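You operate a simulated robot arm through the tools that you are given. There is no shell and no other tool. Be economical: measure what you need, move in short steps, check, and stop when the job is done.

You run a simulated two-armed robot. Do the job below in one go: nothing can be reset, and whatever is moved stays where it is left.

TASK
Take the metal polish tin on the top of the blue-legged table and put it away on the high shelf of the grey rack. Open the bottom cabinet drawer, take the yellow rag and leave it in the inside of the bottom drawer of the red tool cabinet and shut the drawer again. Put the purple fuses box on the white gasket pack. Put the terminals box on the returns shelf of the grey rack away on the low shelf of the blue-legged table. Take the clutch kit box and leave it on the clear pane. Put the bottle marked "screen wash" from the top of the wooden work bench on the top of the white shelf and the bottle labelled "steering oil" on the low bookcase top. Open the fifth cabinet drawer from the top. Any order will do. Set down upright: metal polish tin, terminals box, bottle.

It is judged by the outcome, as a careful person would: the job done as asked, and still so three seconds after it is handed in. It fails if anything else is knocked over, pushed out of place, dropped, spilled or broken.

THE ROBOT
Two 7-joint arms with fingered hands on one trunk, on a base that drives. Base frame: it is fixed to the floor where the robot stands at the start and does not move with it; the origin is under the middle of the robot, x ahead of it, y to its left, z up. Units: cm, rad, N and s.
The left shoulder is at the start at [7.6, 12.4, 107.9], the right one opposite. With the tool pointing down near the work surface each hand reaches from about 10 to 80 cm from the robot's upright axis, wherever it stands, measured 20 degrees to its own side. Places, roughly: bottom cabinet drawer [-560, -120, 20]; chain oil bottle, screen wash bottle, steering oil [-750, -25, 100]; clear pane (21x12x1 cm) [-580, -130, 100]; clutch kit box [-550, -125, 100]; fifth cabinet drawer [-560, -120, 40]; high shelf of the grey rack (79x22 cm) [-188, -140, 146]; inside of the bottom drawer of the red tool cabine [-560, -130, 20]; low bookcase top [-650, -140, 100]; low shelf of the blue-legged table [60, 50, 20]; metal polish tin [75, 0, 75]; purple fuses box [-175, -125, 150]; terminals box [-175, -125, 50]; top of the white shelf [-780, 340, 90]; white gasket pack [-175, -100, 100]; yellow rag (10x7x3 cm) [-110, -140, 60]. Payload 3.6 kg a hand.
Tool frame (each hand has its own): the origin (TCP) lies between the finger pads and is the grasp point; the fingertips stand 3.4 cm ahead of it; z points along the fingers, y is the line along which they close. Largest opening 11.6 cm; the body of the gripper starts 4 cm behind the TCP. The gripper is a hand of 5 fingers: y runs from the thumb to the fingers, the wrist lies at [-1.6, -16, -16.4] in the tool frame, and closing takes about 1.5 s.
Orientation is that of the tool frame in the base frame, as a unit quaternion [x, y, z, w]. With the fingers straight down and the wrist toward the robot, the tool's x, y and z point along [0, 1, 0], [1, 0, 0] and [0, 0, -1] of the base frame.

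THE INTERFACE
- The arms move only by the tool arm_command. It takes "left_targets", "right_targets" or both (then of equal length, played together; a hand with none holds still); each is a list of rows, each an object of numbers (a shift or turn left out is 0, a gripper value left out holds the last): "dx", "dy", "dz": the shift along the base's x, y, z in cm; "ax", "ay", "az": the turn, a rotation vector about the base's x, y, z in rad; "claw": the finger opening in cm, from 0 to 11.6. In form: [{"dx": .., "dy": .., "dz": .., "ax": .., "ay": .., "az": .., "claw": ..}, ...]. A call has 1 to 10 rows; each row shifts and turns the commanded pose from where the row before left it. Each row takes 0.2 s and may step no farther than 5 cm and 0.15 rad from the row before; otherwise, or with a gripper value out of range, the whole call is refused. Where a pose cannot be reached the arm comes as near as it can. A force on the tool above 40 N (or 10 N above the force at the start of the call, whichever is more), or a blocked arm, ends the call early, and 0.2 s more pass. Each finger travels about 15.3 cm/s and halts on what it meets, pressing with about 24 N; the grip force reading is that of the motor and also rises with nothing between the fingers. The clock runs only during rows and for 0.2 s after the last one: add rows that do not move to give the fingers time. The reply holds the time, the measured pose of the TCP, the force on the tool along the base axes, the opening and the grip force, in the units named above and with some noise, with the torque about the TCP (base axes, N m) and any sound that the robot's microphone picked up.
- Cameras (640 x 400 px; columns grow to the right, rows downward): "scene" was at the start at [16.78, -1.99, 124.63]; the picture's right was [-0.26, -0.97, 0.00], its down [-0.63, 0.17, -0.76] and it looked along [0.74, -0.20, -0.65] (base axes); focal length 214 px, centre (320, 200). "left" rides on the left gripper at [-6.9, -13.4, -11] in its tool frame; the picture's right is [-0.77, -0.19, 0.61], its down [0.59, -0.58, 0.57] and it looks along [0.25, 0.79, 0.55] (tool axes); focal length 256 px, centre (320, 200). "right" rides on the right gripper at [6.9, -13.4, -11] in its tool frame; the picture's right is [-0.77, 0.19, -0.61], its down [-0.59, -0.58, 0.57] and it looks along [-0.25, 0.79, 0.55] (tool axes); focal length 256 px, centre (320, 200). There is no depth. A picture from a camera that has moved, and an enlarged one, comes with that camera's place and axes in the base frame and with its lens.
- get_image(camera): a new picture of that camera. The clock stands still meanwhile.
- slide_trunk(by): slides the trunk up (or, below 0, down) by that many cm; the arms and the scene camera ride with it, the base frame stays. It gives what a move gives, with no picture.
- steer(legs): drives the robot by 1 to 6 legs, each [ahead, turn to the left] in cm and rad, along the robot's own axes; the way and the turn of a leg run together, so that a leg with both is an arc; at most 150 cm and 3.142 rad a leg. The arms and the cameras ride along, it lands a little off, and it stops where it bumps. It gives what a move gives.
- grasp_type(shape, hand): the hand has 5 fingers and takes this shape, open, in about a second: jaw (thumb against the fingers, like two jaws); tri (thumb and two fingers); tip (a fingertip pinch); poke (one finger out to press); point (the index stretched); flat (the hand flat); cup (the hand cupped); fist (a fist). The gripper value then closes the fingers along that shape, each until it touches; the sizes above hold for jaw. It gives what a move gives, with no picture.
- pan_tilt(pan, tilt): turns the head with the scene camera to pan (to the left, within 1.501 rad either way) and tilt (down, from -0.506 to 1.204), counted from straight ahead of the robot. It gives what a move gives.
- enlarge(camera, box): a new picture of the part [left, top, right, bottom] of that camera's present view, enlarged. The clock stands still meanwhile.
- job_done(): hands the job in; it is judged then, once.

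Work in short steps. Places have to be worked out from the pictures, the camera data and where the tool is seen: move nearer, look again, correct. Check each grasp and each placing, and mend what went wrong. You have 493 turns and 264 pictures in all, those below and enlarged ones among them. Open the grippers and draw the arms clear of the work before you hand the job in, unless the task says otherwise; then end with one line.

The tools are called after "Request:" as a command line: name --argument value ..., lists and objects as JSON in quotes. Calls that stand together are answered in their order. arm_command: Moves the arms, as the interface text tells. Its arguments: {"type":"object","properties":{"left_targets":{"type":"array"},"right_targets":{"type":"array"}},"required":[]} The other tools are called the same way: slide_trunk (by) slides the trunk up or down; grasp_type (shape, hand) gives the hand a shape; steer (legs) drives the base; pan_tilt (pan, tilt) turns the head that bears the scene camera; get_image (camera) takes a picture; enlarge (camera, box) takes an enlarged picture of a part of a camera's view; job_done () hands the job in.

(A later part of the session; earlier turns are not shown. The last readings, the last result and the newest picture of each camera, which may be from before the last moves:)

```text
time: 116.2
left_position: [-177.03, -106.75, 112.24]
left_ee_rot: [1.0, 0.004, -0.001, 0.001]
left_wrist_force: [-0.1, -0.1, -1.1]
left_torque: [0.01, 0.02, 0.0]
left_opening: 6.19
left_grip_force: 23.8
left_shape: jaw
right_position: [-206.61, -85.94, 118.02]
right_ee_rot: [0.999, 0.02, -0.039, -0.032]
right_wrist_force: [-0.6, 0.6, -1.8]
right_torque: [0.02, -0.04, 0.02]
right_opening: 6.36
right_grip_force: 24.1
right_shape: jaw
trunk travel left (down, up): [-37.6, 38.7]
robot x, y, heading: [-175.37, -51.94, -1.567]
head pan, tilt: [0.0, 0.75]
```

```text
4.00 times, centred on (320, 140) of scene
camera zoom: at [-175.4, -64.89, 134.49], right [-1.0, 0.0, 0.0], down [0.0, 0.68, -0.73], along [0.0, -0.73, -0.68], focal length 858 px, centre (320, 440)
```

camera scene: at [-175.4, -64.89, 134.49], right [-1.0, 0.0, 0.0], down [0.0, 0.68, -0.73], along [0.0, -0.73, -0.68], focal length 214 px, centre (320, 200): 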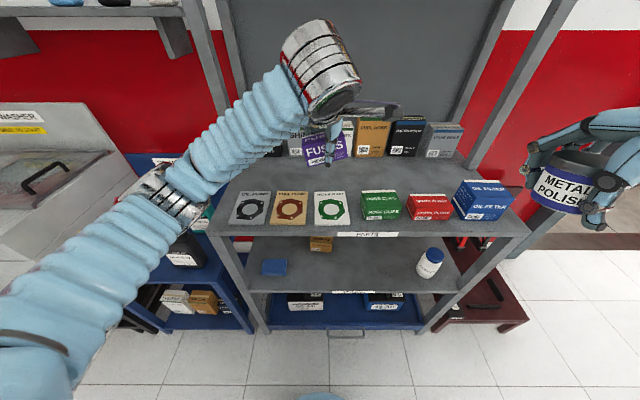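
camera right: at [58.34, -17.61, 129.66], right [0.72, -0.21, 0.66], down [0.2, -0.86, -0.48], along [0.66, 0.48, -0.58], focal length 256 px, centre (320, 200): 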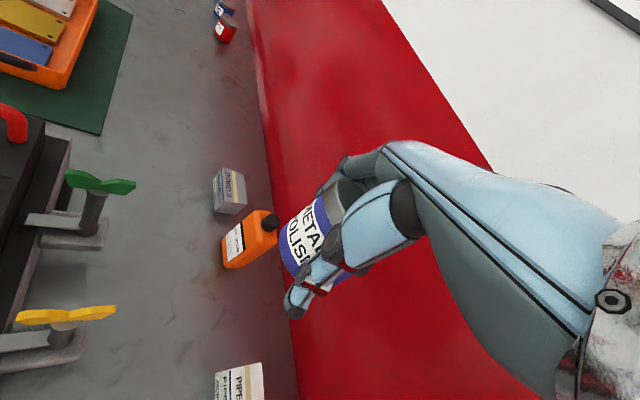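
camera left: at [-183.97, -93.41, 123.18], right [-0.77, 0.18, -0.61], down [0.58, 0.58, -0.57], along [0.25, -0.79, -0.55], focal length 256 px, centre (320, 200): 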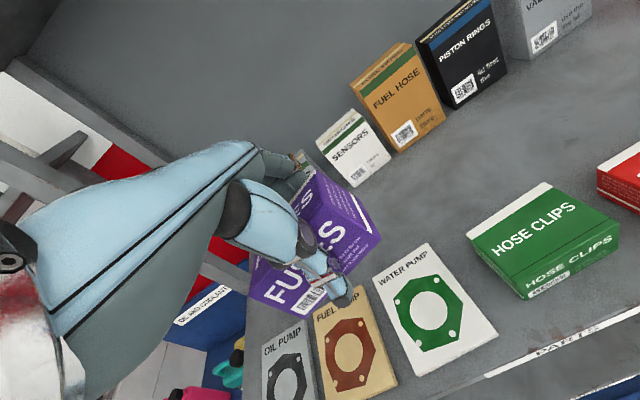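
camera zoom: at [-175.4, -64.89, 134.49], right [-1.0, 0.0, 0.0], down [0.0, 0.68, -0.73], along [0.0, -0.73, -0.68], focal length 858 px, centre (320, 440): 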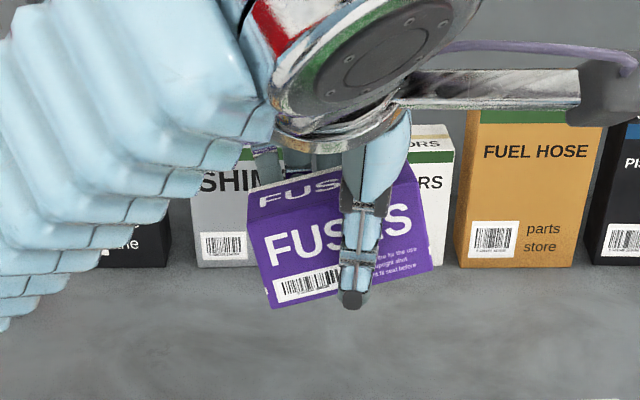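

The box hangs ~12° tilted; I counter-rotate by ay -0.22, centre over the pack and lower to z≈99.

Request:
arm_command --left_targets '[{"ay": -0.11, "dx": -1, "dy": -1.3}, {"ay": -0.11, "dx": -0.8, "dy": -1.2}, {"dz": -4}, {"dz": -4}, {"dz": -4}, {"dz": -1}]'

Request:
get_image --camera "scene"

Request:
get_image --camera "left"

```text
time: 117.6
left_position: [-178.72, -109.37, 99.11]
left_ee_rot: [0.994, 0.005, 0.11, 0.002]
left_wrist_force: [0.7, -0.3, -1.2]
left_torque: [0.02, 0.0, 0.0]
left_opening: 6.18
left_grip_force: 24.0
left_shape: jaw
right_position: [-206.5, -85.87, 118.05]
right_ee_rot: [0.999, 0.02, -0.04, -0.032]
right_wrist_force: [0.0, 0.2, -1.9]
right_torque: [0.0, -0.01, 0.04]
right_opening: 6.34
right_grip_force: 23.9
right_shape: jaw
trunk travel left (down, up): [-37.6, 38.7]
robot x, y, heading: [-175.1, -52.1, -1.566]
head pan, tilt: [0.0, 0.75]
```

```text
204 pictures are left
camera scene: at [-175.41, -64.9, 134.49], right [-1.0, 0.0, 0.0], down [0.0, 0.68, -0.73], along [0.0, -0.73, -0.68], focal length 214 px, centre (320, 200)
```

scene: 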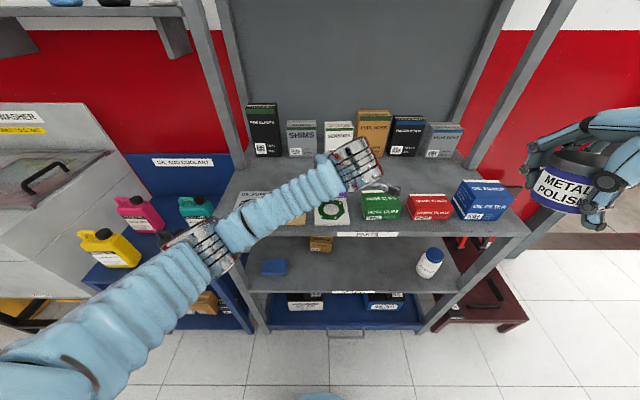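

```text
203 pictures are left
camera left: at [-187.97, -96.0, 108.37], right [-0.62, 0.18, -0.76], down [0.69, 0.58, -0.43], along [0.37, -0.79, -0.48], focal length 256 px, centre (320, 200)
```

left: 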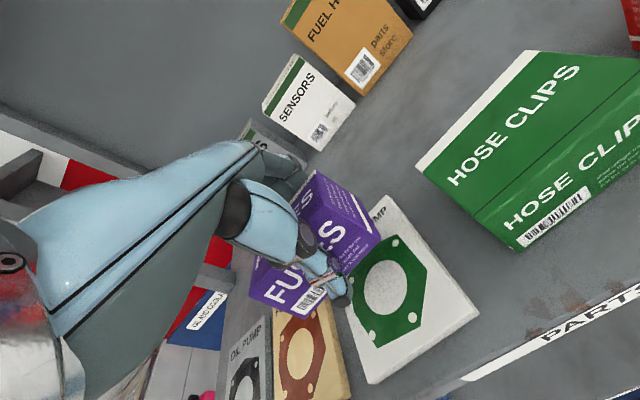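

Aligned over the white pack. Lower in small steps until contact.

Request:
arm_command --left_targets '[{"dz": -1.5}, {"dz": -1}, {"dz": -0.7}, {"dz": -0.5}]'

Request:
get_image --camera "left"

```text
time: 118.6
left_position: [-178.76, -109.21, 95.42]
left_ee_rot: [0.994, 0.005, 0.109, 0.001]
left_wrist_force: [0.2, -0.3, -0.9]
left_torque: [-0.01, -0.01, 0.02]
left_opening: 6.18
left_grip_force: 24.1
left_shape: jaw
right_position: [-206.53, -85.99, 118.05]
right_ee_rot: [0.998, 0.02, -0.04, -0.032]
right_wrist_force: [0.7, -0.3, -1.9]
right_torque: [0.02, -0.02, -0.01]
right_opening: 6.35
right_grip_force: 23.9
right_shape: jaw
trunk travel left (down, up): [-37.6, 38.7]
robot x, y, heading: [-175.57, -51.95, -1.565]
head pan, tilt: [0.0, 0.75]
```

```text
202 pictures are left
camera left: at [-188.01, -95.93, 104.67], right [-0.62, 0.18, -0.76], down [0.69, 0.58, -0.43], along [0.37, -0.79, -0.48], focal length 256 px, centre (320, 200)
```

left: 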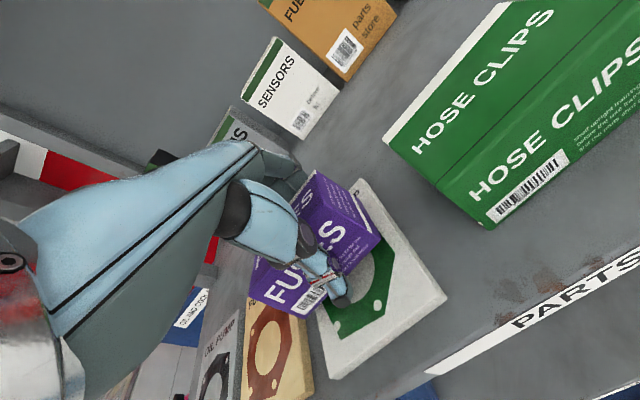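

Request:
arm_command --left_targets '[{"dz": -0.5}, {"dz": -0.5}, {"dz": -0.5}]'

```text
time: 119.4
left_position: [-178.85, -109.07, 94.48]
left_ee_rot: [0.994, 0.004, 0.107, 0.008]
left_wrist_force: [-0.2, 4.0, 31.4]
left_torque: [-0.97, -0.19, -0.05]
left_opening: 6.24
left_grip_force: 23.9
left_shape: jaw
right_position: [-206.63, -85.53, 118.16]
right_ee_rot: [0.999, 0.02, -0.04, -0.03]
right_wrist_force: [-0.6, -0.4, -2.6]
right_torque: [-0.03, 0.0, -0.01]
right_opening: 6.36
right_grip_force: 24.0
right_shape: jaw
trunk travel left (down, up): [-37.6, 38.7]
robot x, y, heading: [-175.16, -51.92, -1.567]
head pan, tilt: [0.0, 0.75]
```

Contact at z 94.5. Ease up a little, release, then lift away.

Request:
arm_command --left_targets '[{"dz": 0.4}, {"claw": 7.5}, {"claw": 9}, {"claw": 10}, {}, {}]'

Request:
get_image --camera "left"

```text
time: 120.8
left_position: [-178.76, -108.96, 94.58]
left_ee_rot: [0.994, 0.005, 0.109, 0.004]
left_wrist_force: [-2.4, 9.2, 22.5]
left_torque: [-1.05, 0.16, -0.14]
left_opening: 9.72
left_grip_force: 0.1
left_shape: jaw
right_position: [-206.67, -85.59, 118.15]
right_ee_rot: [0.999, 0.019, -0.04, -0.031]
right_wrist_force: [-1.2, 0.0, -2.0]
right_torque: [-0.02, -0.01, 0.0]
right_opening: 6.34
right_grip_force: 23.9
right_shape: jaw
trunk travel left (down, up): [-37.6, 38.7]
robot x, y, heading: [-175.65, -51.79, -1.566]
head pan, tilt: [0.0, 0.75]
```

```text
201 pictures are left
camera left: at [-188.0, -95.64, 103.71], right [-0.62, 0.18, -0.76], down [0.69, 0.58, -0.43], along [0.37, -0.8, -0.48], focal length 256 px, centre (320, 200)
```

left: 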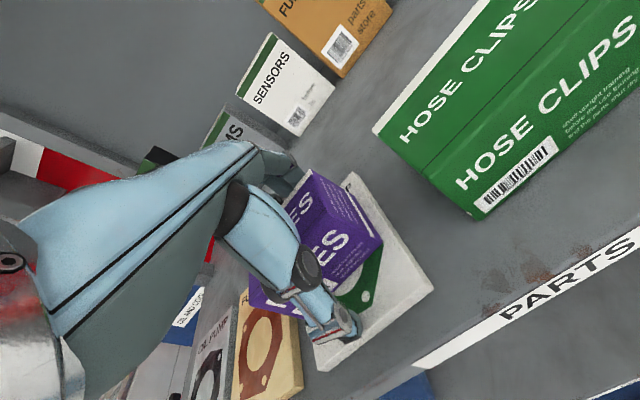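

Request:
arm_command --left_targets '[{"dz": 1}, {"dz": 2}, {"dz": 3}, {"dz": 4}, {"dz": 4, "ay": 0.11}, {"dz": 3, "ay": 0.11}]'

Request:
get_image --camera "left"

```text
time: 122.2
left_position: [-178.79, -109.38, 111.6]
left_ee_rot: [1.0, 0.004, 0.0, 0.0]
left_wrist_force: [0.8, 1.4, 0.9]
left_torque: [-0.01, 0.0, 0.0]
left_opening: 10.02
left_grip_force: 0.0
left_shape: jaw
right_position: [-206.66, -85.83, 118.13]
right_ee_rot: [0.998, 0.02, -0.04, -0.033]
right_wrist_force: [1.3, 0.2, -2.0]
right_torque: [0.0, -0.06, 0.0]
right_opening: 6.36
right_grip_force: 23.4
right_shape: jaw
trunk travel left (down, up): [-37.6, 38.7]
robot x, y, heading: [-175.49, -51.81, -1.567]
head pan, tilt: [0.0, 0.75]
```

```text
200 pictures are left
camera left: at [-185.8, -95.94, 122.39], right [-0.77, 0.18, -0.61], down [0.58, 0.58, -0.57], along [0.25, -0.79, -0.55], focal length 256 px, centre (320, 200)
```

left: 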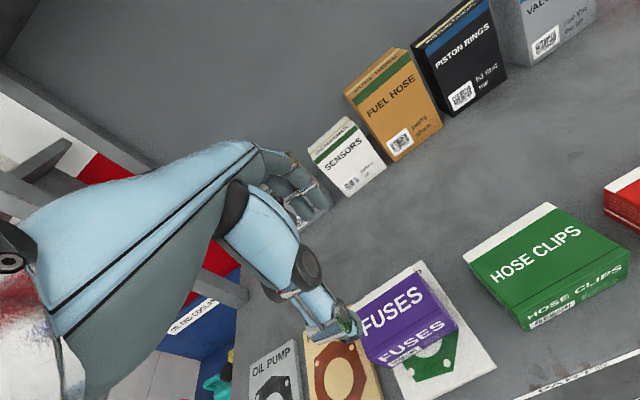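

Fuses sits on the white pack. Retract the left hand and check.

Request:
arm_command --left_targets '[{"dz": 2, "dy": 3, "dx": 2}, {"dy": 4, "dx": 2}, {"dy": 4, "dx": 3}, {"dy": 4, "dx": 3}, {"dy": 3, "dx": 3}, {"dx": 2}]'

Request:
enlarge --camera "scene" --box '[220, 90, 540, 290]'

```text
time: 123.8
left_position: [-161.67, -99.47, 104.79]
left_ee_rot: [0.999, 0.026, 0.043, 0.01]
left_wrist_force: [0.1, 0.2, 0.3]
left_torque: [-0.01, -0.01, -0.02]
left_opening: 9.99
left_grip_force: 0.0
left_shape: jaw
left hand out of reach, approached as far as the arm can: row 2, 3, 4, 5
right_position: [-206.64, -86.04, 118.08]
right_ee_rot: [0.998, 0.02, -0.04, -0.033]
right_wrist_force: [0.7, 0.6, -1.1]
right_torque: [0.01, -0.04, -0.03]
right_opening: 6.37
right_grip_force: 24.0
right_shape: jaw
trunk travel left (down, up): [-37.6, 38.7]
robot x, y, heading: [-175.35, -51.79, -1.572]
head pan, tilt: [0.0, 0.75]
stopped in row 6 (left hand): the arm was blocked; the commanded pose is now the measured one
```

```text
2.00 times, centred on (380, 190) of scene
camera zoom: at [-175.42, -64.88, 134.49], right [-1.0, 0.0, 0.0], down [0.0, 0.68, -0.73], along [0.0, -0.73, -0.68], focal length 429 px, centre (200, 220)
```

zoom: 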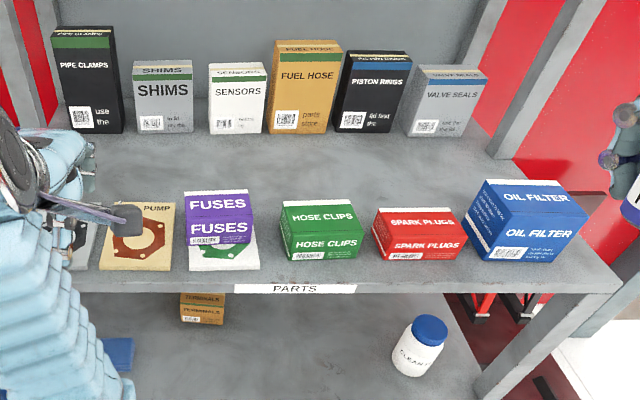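

Fuses placed well. Put the left hand back in its comfortable home pose (higher and further ahead).

Request:
arm_command --left_targets '[{"dz": 3}, {"dz": 3}, {"dz": 3, "dy": -2}, {"dz": 3, "dy": -2}, {"dz": 3, "dy": -2, "ay": 0.05}, {"dz": 2, "dy": -2, "ay": 0.03}]'

Request:
pan_tilt --pan 0.6 --tilt 0.6

Request:
get_image --camera "scene"

```text
time: 125.2
left_position: [-161.87, -109.49, 119.26]
left_ee_rot: [1.0, 0.024, -0.001, 0.008]
left_wrist_force: [-0.2, 0.5, 0.2]
left_torque: [0.01, -0.03, 0.0]
left_opening: 10.0
left_grip_force: 0.0
left_shape: jaw
left hand out of reach, approached as far as the arm can: row 1, 2
right_position: [-206.46, -85.94, 117.93]
right_ee_rot: [0.998, 0.02, -0.04, -0.032]
right_wrist_force: [-0.5, 0.1, -1.7]
right_torque: [-0.01, 0.0, 0.01]
right_opening: 6.35
right_grip_force: 24.4
right_shape: jaw
trunk travel left (down, up): [-37.6, 38.7]
robot x, y, heading: [-175.51, -51.73, -1.571]
head pan, tilt: [0.0, 0.75]
```

```text
time: 126.2
left_position: [-161.98, -109.53, 119.42]
left_ee_rot: [1.0, 0.026, 0.0, 0.007]
left_wrist_force: [-0.5, 0.0, -0.2]
left_torque: [0.04, 0.0, -0.02]
left_opening: 9.97
left_grip_force: 0.1
left_shape: jaw
right_position: [-206.51, -85.83, 117.97]
right_ee_rot: [0.998, 0.02, -0.041, -0.032]
right_wrist_force: [-0.6, 0.0, -1.9]
right_torque: [0.04, -0.02, 0.01]
right_opening: 6.33
right_grip_force: 23.4
right_shape: jaw
trunk travel left (down, up): [-37.6, 38.7]
robot x, y, heading: [-175.32, -51.74, -1.563]
head pan, tilt: [0.6, 0.6]
```

```text
198 pictures are left
camera scene: at [-170.43, -63.89, 135.78], right [-0.82, -0.57, 0.0], down [-0.32, 0.47, -0.82], along [0.47, -0.68, -0.57], focal length 214 px, centre (320, 200)
```

scene: 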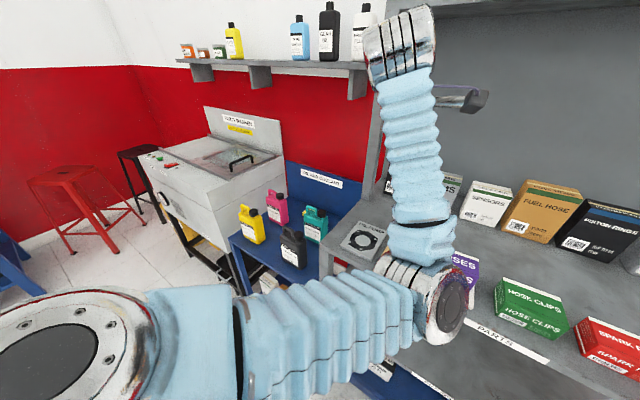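

The left elbow flipped inward again; back off straight away and fix it in free space.

Request:
steer --legs '[[-22, 0]]'

Request:
arm_command --left_targets '[{"dz": 2, "dy": -2, "az": -0.14}, {"dz": 2, "dy": -2, "az": -0.14}, {"dy": -2, "az": -0.14}, {"dy": -2, "az": -0.14}, {"az": -0.14}, {"az": -0.14}, {"az": -0.14}]'

Request:
get_image --camera "scene"

```text
time: 127.9
left_position: [-162.07, -87.49, 119.55]
left_ee_rot: [1.0, 0.025, -0.002, 0.007]
left_wrist_force: [-0.9, -0.5, -0.6]
left_torque: [0.01, 0.02, -0.03]
left_opening: 10.01
left_grip_force: 0.1
left_shape: jaw
right_position: [-206.72, -64.06, 117.98]
right_ee_rot: [0.998, 0.019, -0.041, -0.033]
right_wrist_force: [-0.3, 0.9, -1.8]
right_torque: [0.0, -0.01, -0.01]
right_opening: 6.35
right_grip_force: 24.5
right_shape: jaw
trunk travel left (down, up): [-37.6, 38.7]
robot x, y, heading: [-175.36, -30.09, -1.568]
head pan, tilt: [0.6, 0.6]
```

```text
time: 129.5
left_position: [-161.89, -95.47, 123.5]
left_ee_rot: [0.894, -0.448, -0.004, 0.006]
left_wrist_force: [-0.6, -0.3, 0.6]
left_torque: [0.02, 0.01, 0.03]
left_opening: 9.99
left_grip_force: 0.1
left_shape: jaw
right_position: [-206.57, -64.11, 118.14]
right_ee_rot: [0.998, 0.019, -0.04, -0.033]
right_wrist_force: [-0.2, -0.5, -2.1]
right_torque: [0.02, 0.02, 0.0]
right_opening: 6.35
right_grip_force: 24.1
right_shape: jaw
trunk travel left (down, up): [-37.6, 38.7]
robot x, y, heading: [-175.38, -30.15, -1.567]
head pan, tilt: [0.6, 0.6]
```

```text
197 pictures are left
camera scene: at [-170.4, -41.97, 135.78], right [-0.82, -0.57, 0.0], down [-0.32, 0.47, -0.82], along [0.47, -0.68, -0.57], focal length 214 px, centre (320, 200)
```

scene: 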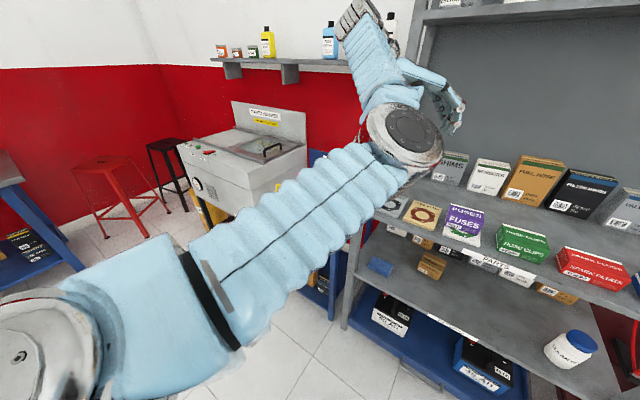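

Request:
arm_command --left_targets '[{"dx": -2, "dy": 2, "az": -0.1}, {"dx": -2, "dy": 2, "az": -0.1}, {"dx": -2, "dy": 2, "az": -0.1}, {"dx": -2, "dy": 2}, {"dx": -2, "dy": 2}]'

Request:
get_image --camera "scene"

```text
time: 130.8
left_position: [-165.07, -87.14, 117.38]
left_ee_rot: [0.852, -0.519, -0.067, -0.031]
left_wrist_force: [0.1, 0.6, 0.9]
left_torque: [0.01, -0.02, 0.04]
left_opening: 9.97
left_grip_force: 0.0
left_shape: jaw
right_position: [-206.55, -64.13, 117.92]
right_ee_rot: [0.998, 0.021, -0.04, -0.033]
right_wrist_force: [1.4, -0.5, -1.8]
right_torque: [0.0, -0.01, -0.02]
right_opening: 6.35
right_grip_force: 24.5
right_shape: jaw
trunk travel left (down, up): [-37.6, 38.7]
robot x, y, heading: [-175.52, -30.0, -1.566]
head pan, tilt: [0.6, 0.6]
stopped in row 5 (left hand): the arm was blocked; the commanded pose is now the measured one
```

```text
196 pictures are left
camera scene: at [-170.44, -41.98, 135.78], right [-0.82, -0.57, 0.0], down [-0.32, 0.47, -0.82], along [0.47, -0.68, -0.57], focal length 214 px, centre (320, 200)
```

scene: 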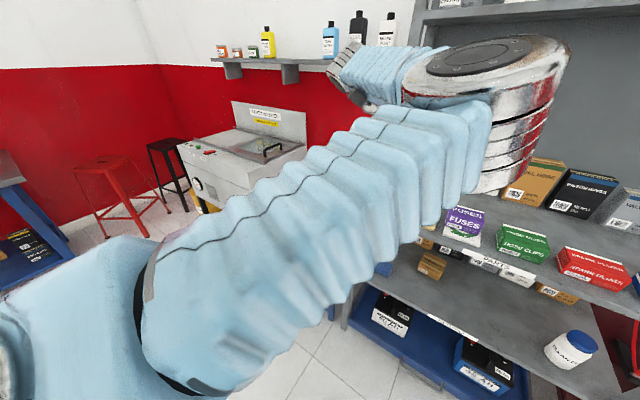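

Wrong way. I extend the arm forward and unyaw, then lower so the elbow hangs, before yawing in.

Request:
arm_command --left_targets '[{"dx": 2, "dy": -3, "az": 0.1}, {"dx": 2, "dy": -3, "az": 0.14}, {"dx": 2, "dy": -3, "az": 0.14}, {"dx": 1, "dy": -2, "az": 0.14}, {"az": 0.14, "dz": -1}, {"az": 0.14, "dz": -3}, {"az": 0.14, "dz": -3}, {"az": 0.1, "dz": -3}, {"dz": -3}, {"dz": -3}]'

Request:
get_image --camera "scene"

```text
time: 133.0
left_position: [-158.42, -98.16, 101.67]
left_ee_rot: [0.997, -0.03, -0.071, 0.006]
left_wrist_force: [0.0, -0.5, 0.1]
left_torque: [0.0, 0.01, 0.0]
left_opening: 9.98
left_grip_force: 0.0
left_shape: jaw
right_position: [-206.58, -64.26, 117.96]
right_ee_rot: [0.998, 0.02, -0.04, -0.033]
right_wrist_force: [0.4, 0.4, -0.8]
right_torque: [0.06, 0.01, 0.0]
right_opening: 6.32
right_grip_force: 24.1
right_shape: jaw
trunk travel left (down, up): [-37.6, 38.7]
robot x, y, heading: [-175.74, -29.81, -1.57]
head pan, tilt: [0.6, 0.6]
```

```text
195 pictures are left
camera scene: at [-170.42, -41.99, 135.78], right [-0.82, -0.57, 0.0], down [-0.32, 0.47, -0.82], along [0.47, -0.68, -0.57], focal length 214 px, centre (320, 200)
```

scene: 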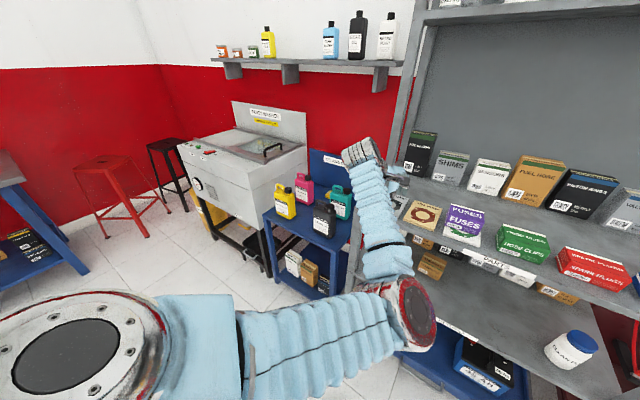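

Request:
arm_command --left_targets '[{"dy": 3}, {"dy": 3}, {"dy": 3, "dz": -2}, {"dz": -3, "dx": -1}, {"dz": -3, "dx": -1}, {"dz": -3, "dx": -1}]'

Request:
get_image --camera "scene"

```text
time: 134.6
left_position: [-158.14, -90.23, 92.21]
left_ee_rot: [0.999, -0.014, -0.041, 0.023]
left_wrist_force: [-0.3, 0.0, -0.6]
left_torque: [-0.01, -0.01, 0.0]
left_opening: 9.97
left_grip_force: 0.0
left_shape: jaw
right_position: [-206.56, -64.15, 117.99]
right_ee_rot: [0.998, 0.021, -0.041, -0.034]
right_wrist_force: [-0.9, -0.3, -1.3]
right_torque: [0.01, -0.01, 0.0]
right_opening: 6.34
right_grip_force: 23.7
right_shape: jaw
trunk travel left (down, up): [-37.6, 38.7]
robot x, y, heading: [-175.39, -30.0, -1.566]
head pan, tilt: [0.6, 0.6]
stopped in row 6 (left hand): the arm was blocked; the commanded pose is now the measured one
```

```text
194 pictures are left
camera scene: at [-170.42, -41.97, 135.78], right [-0.82, -0.57, 0.0], down [-0.32, 0.47, -0.82], along [0.47, -0.68, -0.57], focal length 214 px, centre (320, 200)
```

scene: 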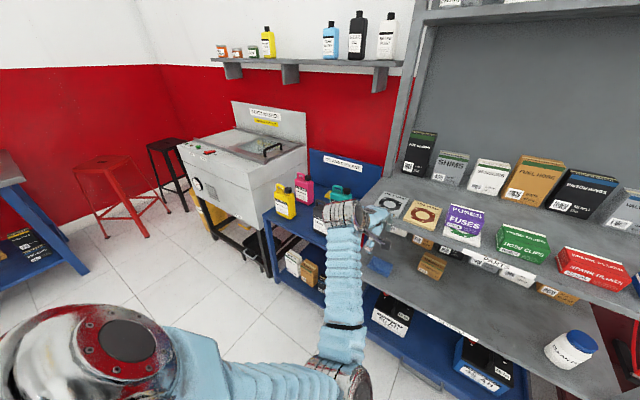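

Now the elbow hangs like before. Apply the same recovery: forward a bit with inward yaw.

Request:
arm_command --left_targets '[{"dz": 2, "dy": -2}, {"dz": 2, "dy": -2, "az": -0.1}, {"dz": 1, "dy": -2, "az": -0.14}, {"az": -0.14}, {"az": -0.14}, {"az": -0.14}, {"az": -0.14}, {"az": -0.14}]'

Request:
get_image --camera "scene"

```text
time: 136.4
left_position: [-158.66, -96.01, 96.84]
left_ee_rot: [0.882, -0.468, -0.051, -0.003]
left_wrist_force: [0.1, -0.3, 0.2]
left_torque: [0.02, 0.03, -0.01]
left_opening: 10.0
left_grip_force: 0.0
left_shape: jaw
right_position: [-206.6, -64.13, 118.07]
right_ee_rot: [0.998, 0.021, -0.039, -0.034]
right_wrist_force: [0.3, -0.1, -1.2]
right_torque: [-0.02, -0.01, -0.01]
right_opening: 6.36
right_grip_force: 23.8
right_shape: jaw
trunk travel left (down, up): [-37.6, 38.7]
robot x, y, heading: [-175.56, -30.02, -1.571]
head pan, tilt: [0.6, 0.6]
```

```text
193 pictures are left
camera scene: at [-170.42, -41.99, 135.78], right [-0.82, -0.57, 0.0], down [-0.32, 0.47, -0.82], along [0.47, -0.68, -0.57], focal length 214 px, centre (320, 200)
```

scene: 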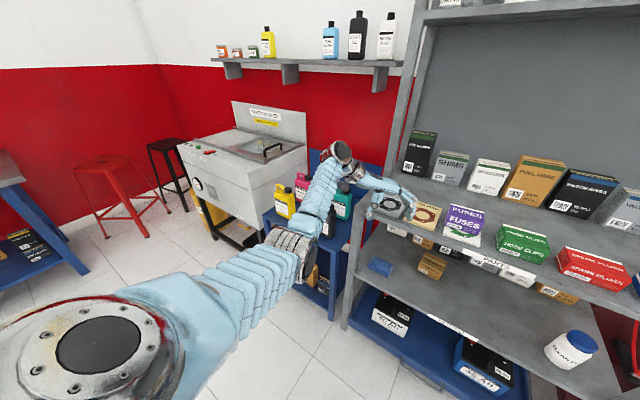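

Elbow is out again. Raise and bring inward, then unyaw.

Request:
arm_command --left_targets '[{"dz": 3, "dy": 2}, {"dz": 3, "dx": -2, "dy": 2}, {"dz": 3, "dx": -2, "dy": 2}, {"dz": 3, "dx": -2, "dy": 2}, {"dz": 3, "dx": -2, "dy": 1}, {"az": 0.14, "dz": 2}, {"az": 0.14, "dz": 2}, {"az": 0.14}, {"az": 0.14}, {"az": 0.14}]'

Request:
get_image --camera "scene"

```text
time: 138.6
left_position: [-166.55, -86.96, 115.97]
left_ee_rot: [0.99, -0.134, -0.048, 0.015]
left_wrist_force: [-0.1, -0.1, -0.8]
left_torque: [0.01, 0.0, -0.06]
left_opening: 9.99
left_grip_force: 0.0
left_shape: jaw
right_position: [-206.6, -64.03, 118.0]
right_ee_rot: [0.998, 0.021, -0.04, -0.032]
right_wrist_force: [0.4, 0.4, -1.2]
right_torque: [0.0, -0.01, -0.02]
right_opening: 6.35
right_grip_force: 24.2
right_shape: jaw
trunk travel left (down, up): [-37.6, 38.7]
robot x, y, heading: [-175.31, -29.74, -1.57]
head pan, tilt: [0.6, 0.6]
```

```text
192 pictures are left
camera scene: at [-170.46, -41.97, 135.78], right [-0.82, -0.57, 0.0], down [-0.32, 0.47, -0.83], along [0.47, -0.68, -0.56], focal length 214 px, centre (320, 200)
```

scene: 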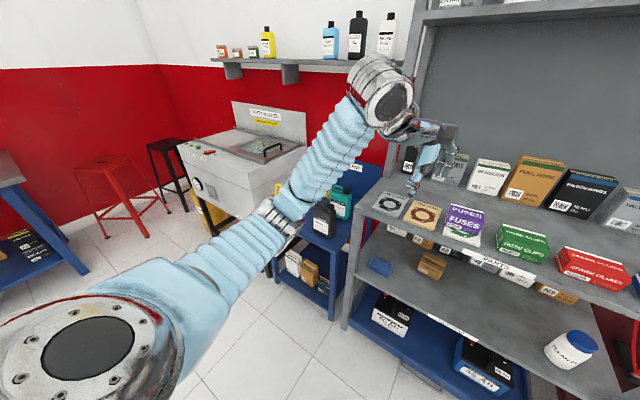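

Good. Now raise the trunk, then shift to x≈-163 and closer, so the right hand can set the tin at about x=-181 on the high shelf.

Request:
slide_trunk --by 38

Request:
steer --legs '[[0, 0.418], [29.5, 0], [0, -0.418]]'

Request:
pan_tilt --pan -0.2 --tilt 0.5

Request:
get_image --camera "scene"

```text
time: 142.3
left_position: [-166.57, -87.08, 153.96]
left_ee_rot: [0.99, -0.135, -0.047, 0.014]
left_wrist_force: [0.0, 0.4, 0.2]
left_torque: [0.01, 0.01, 0.01]
left_opening: 9.99
left_grip_force: 0.1
left_shape: jaw
right_position: [-206.54, -64.11, 155.92]
right_ee_rot: [0.998, 0.02, -0.04, -0.033]
right_wrist_force: [0.9, 0.1, -0.5]
right_torque: [0.02, -0.03, 0.04]
right_opening: 6.34
right_grip_force: 24.3
right_shape: jaw
trunk travel left (down, up): [-75.6, 0.7]
robot x, y, heading: [-175.53, -30.26, -1.566]
head pan, tilt: [0.6, 0.6]
```

```text
time: 146.8
left_position: [-154.27, -113.94, 154.02]
left_ee_rot: [0.99, -0.135, -0.048, 0.014]
left_wrist_force: [-0.1, 0.8, 0.0]
left_torque: [0.02, -0.03, 0.01]
left_opening: 10.0
left_grip_force: 0.1
left_shape: jaw
right_position: [-194.27, -91.02, 156.09]
right_ee_rot: [0.998, 0.021, -0.041, -0.033]
right_wrist_force: [-0.3, -0.2, -1.5]
right_torque: [0.0, -0.01, 0.0]
right_opening: 6.33
right_grip_force: 23.4
right_shape: jaw
trunk travel left (down, up): [-75.6, 0.7]
robot x, y, heading: [-163.78, -56.65, -1.563]
head pan, tilt: [0.6, 0.6]
```

```text
time: 147.9
left_position: [-154.34, -114.11, 153.93]
left_ee_rot: [0.99, -0.135, -0.048, 0.014]
left_wrist_force: [0.3, 0.1, 0.2]
left_torque: [0.0, -0.03, 0.01]
left_opening: 9.98
left_grip_force: 0.0
left_shape: jaw
right_position: [-194.41, -91.13, 156.01]
right_ee_rot: [0.998, 0.022, -0.041, -0.033]
right_wrist_force: [0.4, 0.2, -2.0]
right_torque: [0.01, -0.05, 0.01]
right_opening: 6.34
right_grip_force: 24.2
right_shape: jaw
trunk travel left (down, up): [-75.6, 0.7]
robot x, y, heading: [-163.18, -56.84, -1.563]
head pan, tilt: [-0.201, 0.499]
```

```text
191 pictures are left
camera scene: at [-165.09, -66.61, 174.83], right [-0.98, 0.19, 0.0], down [0.09, 0.47, -0.88], along [-0.17, -0.86, -0.48], focal length 214 px, centre (320, 200)
```

scene: 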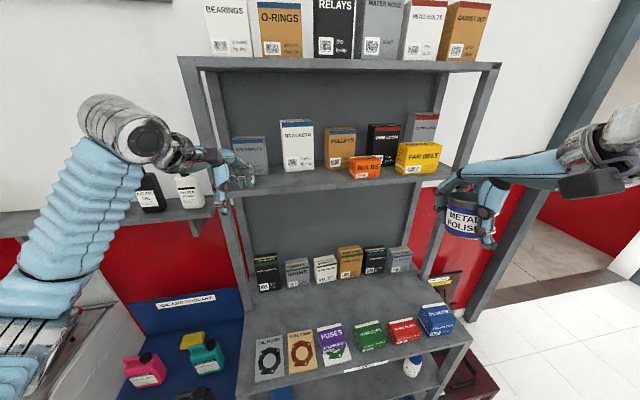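

Target spot (-178, -134.5). Carry the tin forward at z≈158.

Request:
arm_command --right_targets '[{"dz": 2, "dy": -3, "dx": 1.6}, {"dy": -4.4, "dx": 1.6}, {"dy": -4.5, "dx": 1.6}, {"dy": -4.5, "dx": 1.6}, {"dy": -4.5, "dx": 1.6}, {"dy": -4.5, "dx": 1.6}, {"dy": -4.5, "dx": 1.7}, {"dy": -4.5, "dx": 1.7}, {"dy": -4.5, "dx": 1.7}, {"dy": -4.5, "dx": 1.7}]'

Request:
get_image --camera "scene"

Request:
get_image --camera "right"

```text
time: 150.1
left_position: [-153.63, -114.37, 153.83]
left_ee_rot: [0.99, -0.134, -0.051, 0.013]
left_wrist_force: [0.4, 0.3, 0.5]
left_torque: [0.01, 0.03, -0.01]
left_opening: 9.99
left_grip_force: 0.0
left_shape: jaw
right_position: [-177.35, -133.53, 158.01]
right_ee_rot: [0.998, 0.024, -0.044, -0.033]
right_wrist_force: [1.5, 0.4, -3.2]
right_torque: [0.05, 0.07, 0.01]
right_opening: 6.28
right_grip_force: 23.9
right_shape: jaw
right hand out of reach, approached as far as the arm can: row 10
trunk travel left (down, up): [-75.6, 0.7]
robot x, y, heading: [-163.46, -56.9, -1.564]
head pan, tilt: [-0.201, 0.499]
```

```text
190 pictures are left
camera scene: at [-164.32, -66.99, 174.83], right [-0.98, 0.19, 0.0], down [0.09, 0.47, -0.88], along [-0.17, -0.86, -0.48], focal length 214 px, centre (320, 200)
```

scene: 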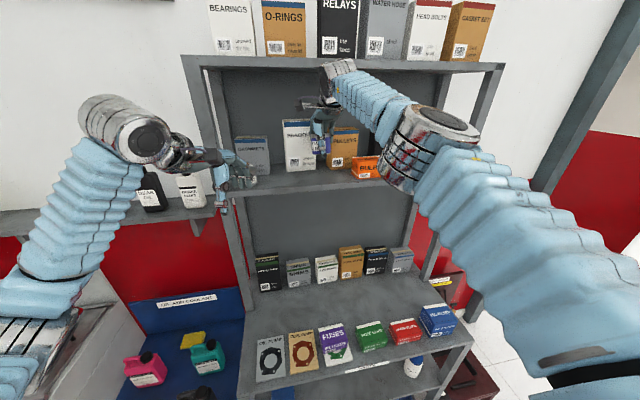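

```text
189 pictures are left
camera right: at [-170.18, -120.68, 169.21], right [-0.7, -0.26, 0.66], down [-0.66, 0.58, -0.47], along [-0.26, -0.77, -0.58], focal length 256 px, centre (320, 200)
```

right: 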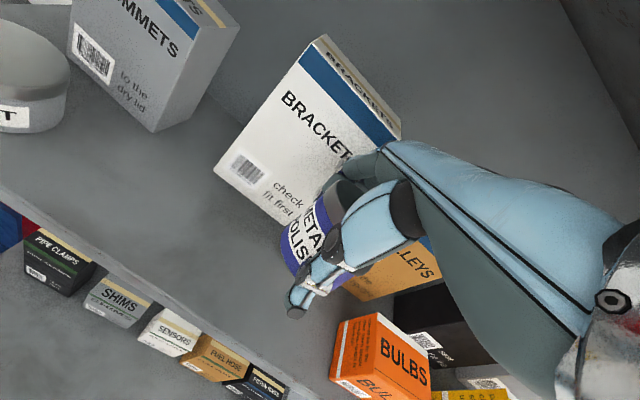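

The tin is just at the shelf's front; I drive 3 cm forward for more margin.

Request:
steer --legs '[[3, 0]]'

Request:
arm_command --right_targets '[{"dz": -2}, {"dz": -2}, {"dz": -1.5}]'

Request:
get_image --camera "right"

Request:
enlarge --camera "scene" --box '[220, 80, 420, 205]'

```text
time: 151.5
left_position: [-153.86, -109.14, 155.93]
left_ee_rot: [0.989, -0.135, -0.041, 0.043]
left_wrist_force: [-1.6, -1.2, 0.6]
left_torque: [0.13, -0.08, -0.07]
left_opening: 10.01
left_grip_force: 0.0
left_shape: jaw
right_position: [-188.86, -132.68, 160.9]
right_ee_rot: [0.992, -0.116, -0.002, -0.038]
right_wrist_force: [2.6, -0.8, -2.2]
right_torque: [0.1, 0.11, -0.03]
right_opening: 6.23
right_grip_force: 23.7
right_shape: jaw
trunk travel left (down, up): [-75.6, 0.7]
robot x, y, heading: [-163.11, -60.13, -1.571]
head pan, tilt: [-0.201, 0.499]
stopped in leg 1: the robot was blocked; the commanded pose is now the measured one
```

```text
time: 152.3
left_position: [-153.68, -110.79, 155.6]
left_ee_rot: [0.99, -0.131, -0.043, 0.038]
left_wrist_force: [0.6, 0.8, 0.1]
left_torque: [-0.06, -0.02, 0.01]
left_opening: 9.99
left_grip_force: 0.0
left_shape: jaw
right_position: [-186.76, -134.58, 155.05]
right_ee_rot: [0.995, -0.091, -0.011, -0.038]
right_wrist_force: [2.5, -7.3, 11.9]
right_torque: [-0.48, 0.38, 0.19]
right_opening: 6.3
right_grip_force: 24.1
right_shape: jaw
trunk travel left (down, up): [-75.6, 0.7]
robot x, y, heading: [-163.63, -59.63, -1.561]
head pan, tilt: [-0.201, 0.499]
```

```text
188 pictures are left
camera right: at [-177.43, -123.46, 166.77], right [-0.78, -0.09, 0.62], down [-0.48, 0.72, -0.51], along [-0.4, -0.69, -0.6], focal length 256 px, centre (320, 200)
```

right: 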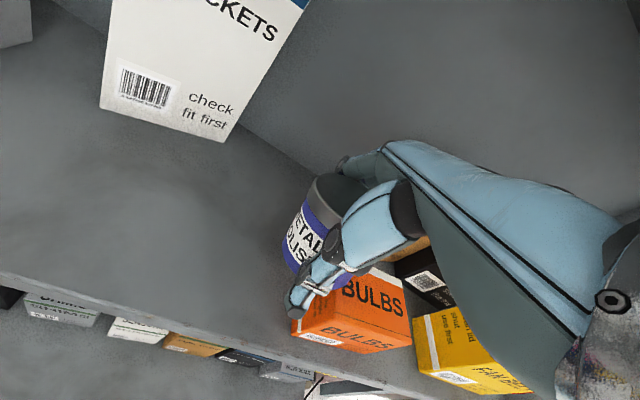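

```text
3.20 times, centred on (320, 142) of scene
camera zoom: at [-164.72, -71.87, 174.88], right [-0.98, 0.19, 0.0], down [0.09, 0.48, -0.87], along [-0.17, -0.86, -0.49], focal length 686 px, centre (320, 384)
```

zoom: 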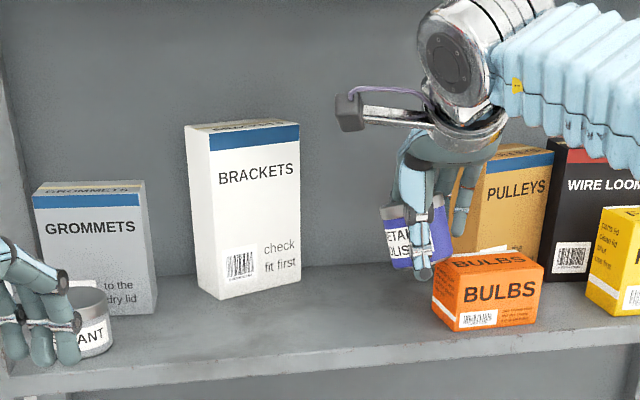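

The stop made the arm swing right; it now presses near the bulbs/pulleys. Lift straight up first.

Request:
arm_command --right_targets '[{"dz": 2}, {"dz": 2, "dx": 1}, {"dz": 1, "dx": 2}, {"dx": 3, "az": 0.06}, {"dx": 3, "az": 0.06}]'

Request:
get_image --camera "right"

Request:
enlarge --camera "scene" --box '[220, 80, 460, 230]'

```text
time: 153.5
left_position: [-153.85, -110.2, 155.66]
left_ee_rot: [0.99, -0.132, -0.042, 0.038]
left_wrist_force: [-0.1, -0.4, 0.0]
left_torque: [0.05, 0.01, 0.0]
left_opening: 10.01
left_grip_force: 0.2
left_shape: jaw
right_position: [-178.08, -133.66, 159.96]
right_ee_rot: [0.999, -0.034, -0.011, -0.037]
right_wrist_force: [-0.4, -0.5, -2.5]
right_torque: [0.05, 0.02, 0.02]
right_opening: 6.31
right_grip_force: 24.0
right_shape: jaw
trunk travel left (down, up): [-75.6, 0.7]
robot x, y, heading: [-163.4, -60.27, -1.561]
head pan, tilt: [-0.201, 0.499]
```

```text
186 pictures are left
camera right: at [-170.05, -121.71, 171.69], right [-0.77, -0.18, 0.62], down [-0.56, 0.66, -0.5], along [-0.31, -0.73, -0.61], focal length 256 px, centre (320, 200)
```

right: 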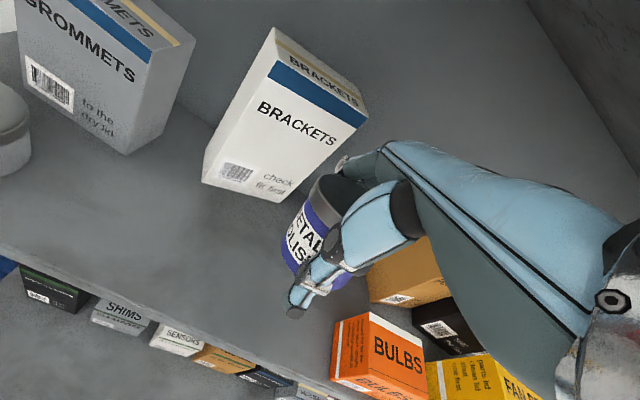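

```text
2.67 times, centred on (340, 155) of scene
camera zoom: at [-164.84, -69.99, 174.82], right [-0.98, 0.19, 0.0], down [0.09, 0.47, -0.88], along [-0.17, -0.86, -0.48], focal length 572 px, centre (267, 320)
```

zoom: 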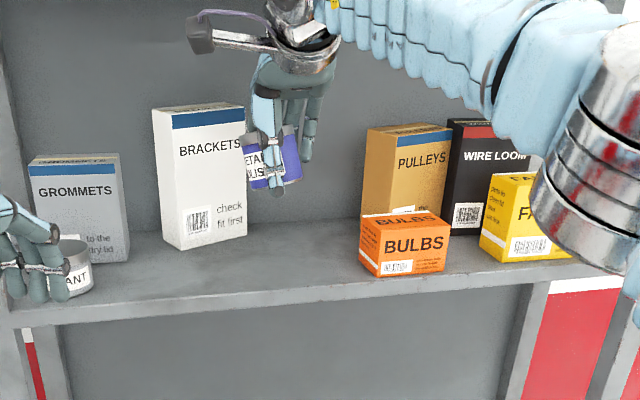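

The swing shoved the "PULLEYS" box right; I'll restore it afterwards. First set the tin level and forward over the free spot, then lower.

Request:
arm_command --right_targets '[{"ay": 0.06, "ax": -0.02, "dy": -1, "dx": 0.5}, {"dy": -0.8, "dz": -2}, {"dz": -2}, {"dz": -2}]'

Request:
get_image --camera "right"

Request:
enlarge --camera "scene" --box '[220, 80, 460, 230]'

```text
time: 154.5
left_position: [-154.07, -110.48, 155.58]
left_ee_rot: [0.99, -0.132, -0.042, 0.038]
left_wrist_force: [-0.2, 0.0, -0.2]
left_torque: [-0.04, 0.0, -0.04]
left_opening: 9.99
left_grip_force: 0.2
left_shape: jaw
right_position: [-177.85, -135.56, 153.73]
right_ee_rot: [0.998, -0.036, -0.04, -0.027]
right_wrist_force: [0.1, -0.2, -1.9]
right_torque: [0.04, 0.04, 0.02]
right_opening: 6.29
right_grip_force: 24.3
right_shape: jaw
trunk travel left (down, up): [-75.6, 0.7]
robot x, y, heading: [-163.54, -60.05, -1.565]
head pan, tilt: [-0.201, 0.499]
```

```text
184 pictures are left
camera right: at [-169.1, -123.35, 164.75], right [-0.73, -0.17, 0.66], down [-0.59, 0.65, -0.48], along [-0.35, -0.74, -0.57], focal length 256 px, centre (320, 200)
```

right: 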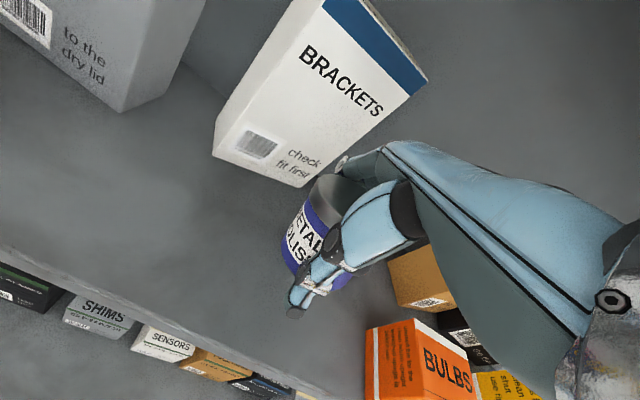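

```text
2.67 times, centred on (340, 155) of scene
camera zoom: at [-165.08, -69.72, 174.83], right [-0.98, 0.19, 0.0], down [0.09, 0.47, -0.88], along [-0.17, -0.86, -0.48], focal length 572 px, centre (267, 320)
```

zoom: 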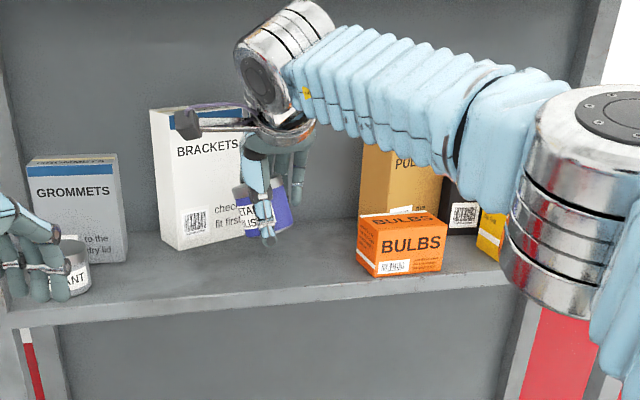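

Request:
arm_command --right_targets '[{"dz": -2}, {"dz": -1}, {"dz": -0.6}, {"dz": -0.5}, {"dz": -0.4}]'

```text
time: 155.7
left_position: [-153.86, -110.16, 155.68]
left_ee_rot: [0.99, -0.133, -0.041, 0.038]
left_wrist_force: [-0.7, 0.5, -0.6]
left_torque: [0.0, 0.01, 0.02]
left_opening: 10.02
left_grip_force: 0.0
left_shape: jaw
right_position: [-177.8, -135.44, 149.79]
right_ee_rot: [0.998, -0.036, -0.039, -0.023]
right_wrist_force: [-1.2, -1.8, 18.1]
right_torque: [-0.52, -0.13, 0.0]
right_opening: 6.27
right_grip_force: 24.1
right_shape: jaw
trunk travel left (down, up): [-75.6, 0.7]
robot x, y, heading: [-163.23, -60.02, -1.566]
head pan, tilt: [-0.201, 0.499]
```

Contact at z 149.8. Release the tin.

Request:
arm_command --right_targets '[{"dz": 0.2}, {"claw": 7.2}, {"claw": 8.5}, {"claw": 9.5}, {}, {}]'

Request:
get_image --camera "right"

```text
time: 157.1
left_position: [-153.76, -109.9, 155.89]
left_ee_rot: [0.99, -0.132, -0.042, 0.04]
left_wrist_force: [-0.2, -0.2, 0.0]
left_torque: [-0.03, 0.0, 0.0]
left_opening: 10.01
left_grip_force: 0.0
left_shape: jaw
right_position: [-177.65, -135.03, 149.79]
right_ee_rot: [0.998, -0.035, -0.041, -0.025]
right_wrist_force: [0.8, 8.5, 20.5]
right_torque: [-0.7, -0.16, 0.09]
right_opening: 9.1
right_grip_force: 0.2
right_shape: jaw
trunk travel left (down, up): [-75.6, 0.7]
robot x, y, heading: [-163.7, -60.21, -1.565]
head pan, tilt: [-0.201, 0.499]
```

```text
182 pictures are left
camera right: at [-168.93, -122.79, 160.79], right [-0.73, -0.17, 0.66], down [-0.59, 0.64, -0.49], along [-0.35, -0.75, -0.57], focal length 256 px, centre (320, 200)
```

right: 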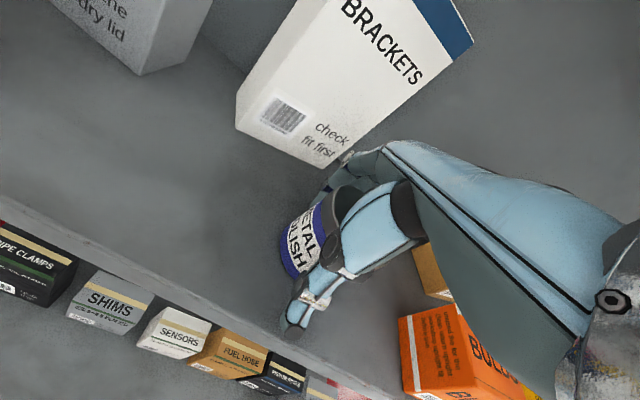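

Request:
arm_command --right_targets '[{"dz": 1}, {"dz": 2}, {"dz": 3}, {"dz": 3}, {"dz": 2}]'

Request:
get_image --camera "right"

Request:
enlarge --camera "scene" --box '[220, 80, 460, 230]'

```text
time: 158.3
left_position: [-153.95, -110.36, 155.67]
left_ee_rot: [0.99, -0.132, -0.041, 0.038]
left_wrist_force: [-0.8, 0.1, 0.7]
left_torque: [0.02, -0.01, 0.01]
left_opening: 9.99
left_grip_force: 0.0
left_shape: jaw
right_position: [-177.61, -135.52, 160.43]
right_ee_rot: [0.998, -0.034, -0.041, -0.027]
right_wrist_force: [-0.2, -0.4, 0.4]
right_torque: [0.01, 0.01, -0.01]
right_opening: 9.47
right_grip_force: 0.1
right_shape: jaw
trunk travel left (down, up): [-75.6, 0.7]
robot x, y, heading: [-163.44, -59.55, -1.568]
head pan, tilt: [-0.201, 0.499]
```

```text
181 pictures are left
camera right: at [-168.91, -123.3, 171.52], right [-0.73, -0.17, 0.66], down [-0.59, 0.65, -0.48], along [-0.35, -0.74, -0.57], focal length 256 px, centre (320, 200)
```

right: 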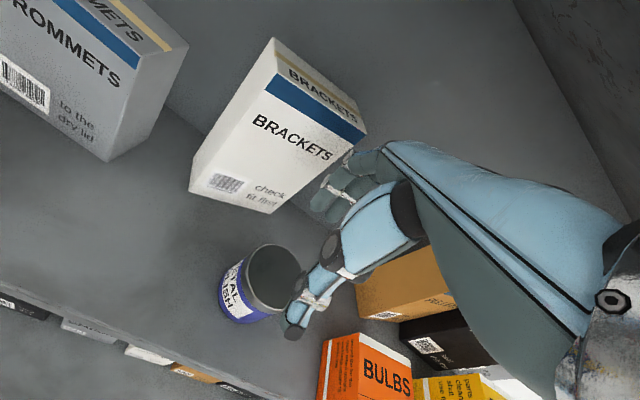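

```text
2.67 times, centred on (340, 155) of scene
camera zoom: at [-164.94, -69.71, 174.83], right [-0.98, 0.19, 0.0], down [0.09, 0.47, -0.88], along [-0.17, -0.86, -0.48], focal length 572 px, centre (267, 320)
```

zoom: 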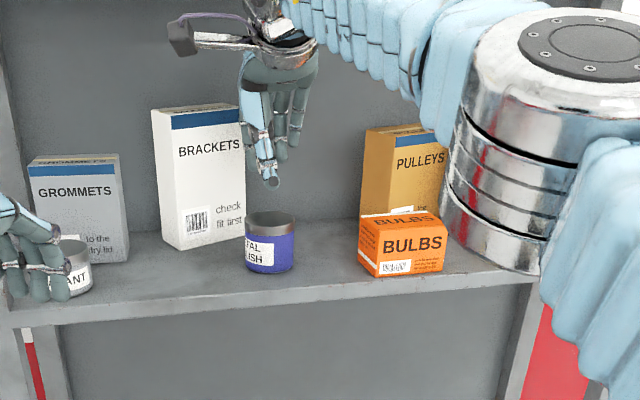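

The tin stands upright. Retract the right hand and inspect the pulleys box.

Request:
arm_command --right_targets '[{"dy": 4, "dz": 0.5}, {"dy": 4}, {"dy": 4}, {"dy": 4, "dx": -1}, {"dy": 4, "dx": -2}, {"dy": 4, "dx": -2}, {"dy": 4, "dx": -3}, {"dy": 3, "dx": -3}, {"dy": 3, "dx": -3}, {"dy": 3, "dx": -3}]'

Request:
get_image --camera "scene"

Request:
enlarge --camera "scene" --box '[220, 80, 460, 230]'

```text
time: 160.5
left_position: [-154.1, -110.07, 155.8]
left_ee_rot: [0.99, -0.132, -0.041, 0.038]
left_wrist_force: [-0.1, 0.6, 0.6]
left_torque: [-0.05, 0.01, 0.02]
left_opening: 9.99
left_grip_force: 0.1
left_shape: jaw
right_position: [-194.8, -98.06, 161.04]
right_ee_rot: [0.998, -0.035, -0.04, -0.026]
right_wrist_force: [-0.1, -0.1, 0.2]
right_torque: [-0.01, 0.03, 0.0]
right_opening: 9.47
right_grip_force: 0.0
right_shape: jaw
trunk travel left (down, up): [-75.6, 0.7]
robot x, y, heading: [-163.32, -59.93, -1.568]
head pan, tilt: [-0.201, 0.499]
```

```text
179 pictures are left
camera scene: at [-165.18, -69.24, 174.86], right [-0.98, 0.2, 0.0], down [0.09, 0.47, -0.88], along [-0.17, -0.86, -0.48], focal length 214 px, centre (320, 200)
```

scene: 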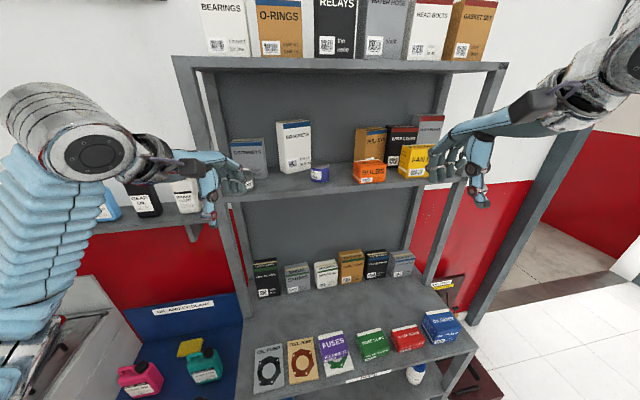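

```text
2.67 times, centred on (340, 155) of scene
camera zoom: at [-165.18, -69.24, 174.86], right [-0.98, 0.2, 0.0], down [0.09, 0.47, -0.88], along [-0.17, -0.86, -0.48], focal length 572 px, centre (267, 320)
```

zoom: 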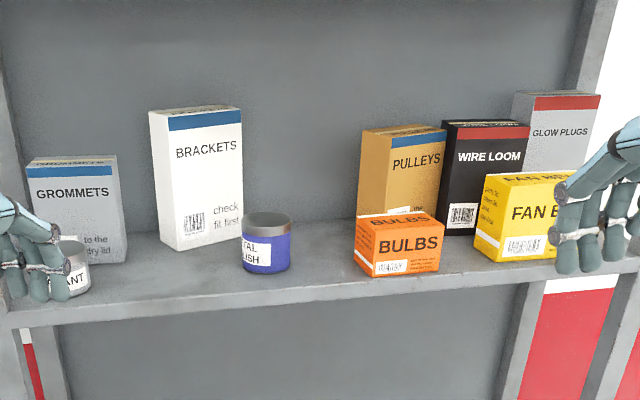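

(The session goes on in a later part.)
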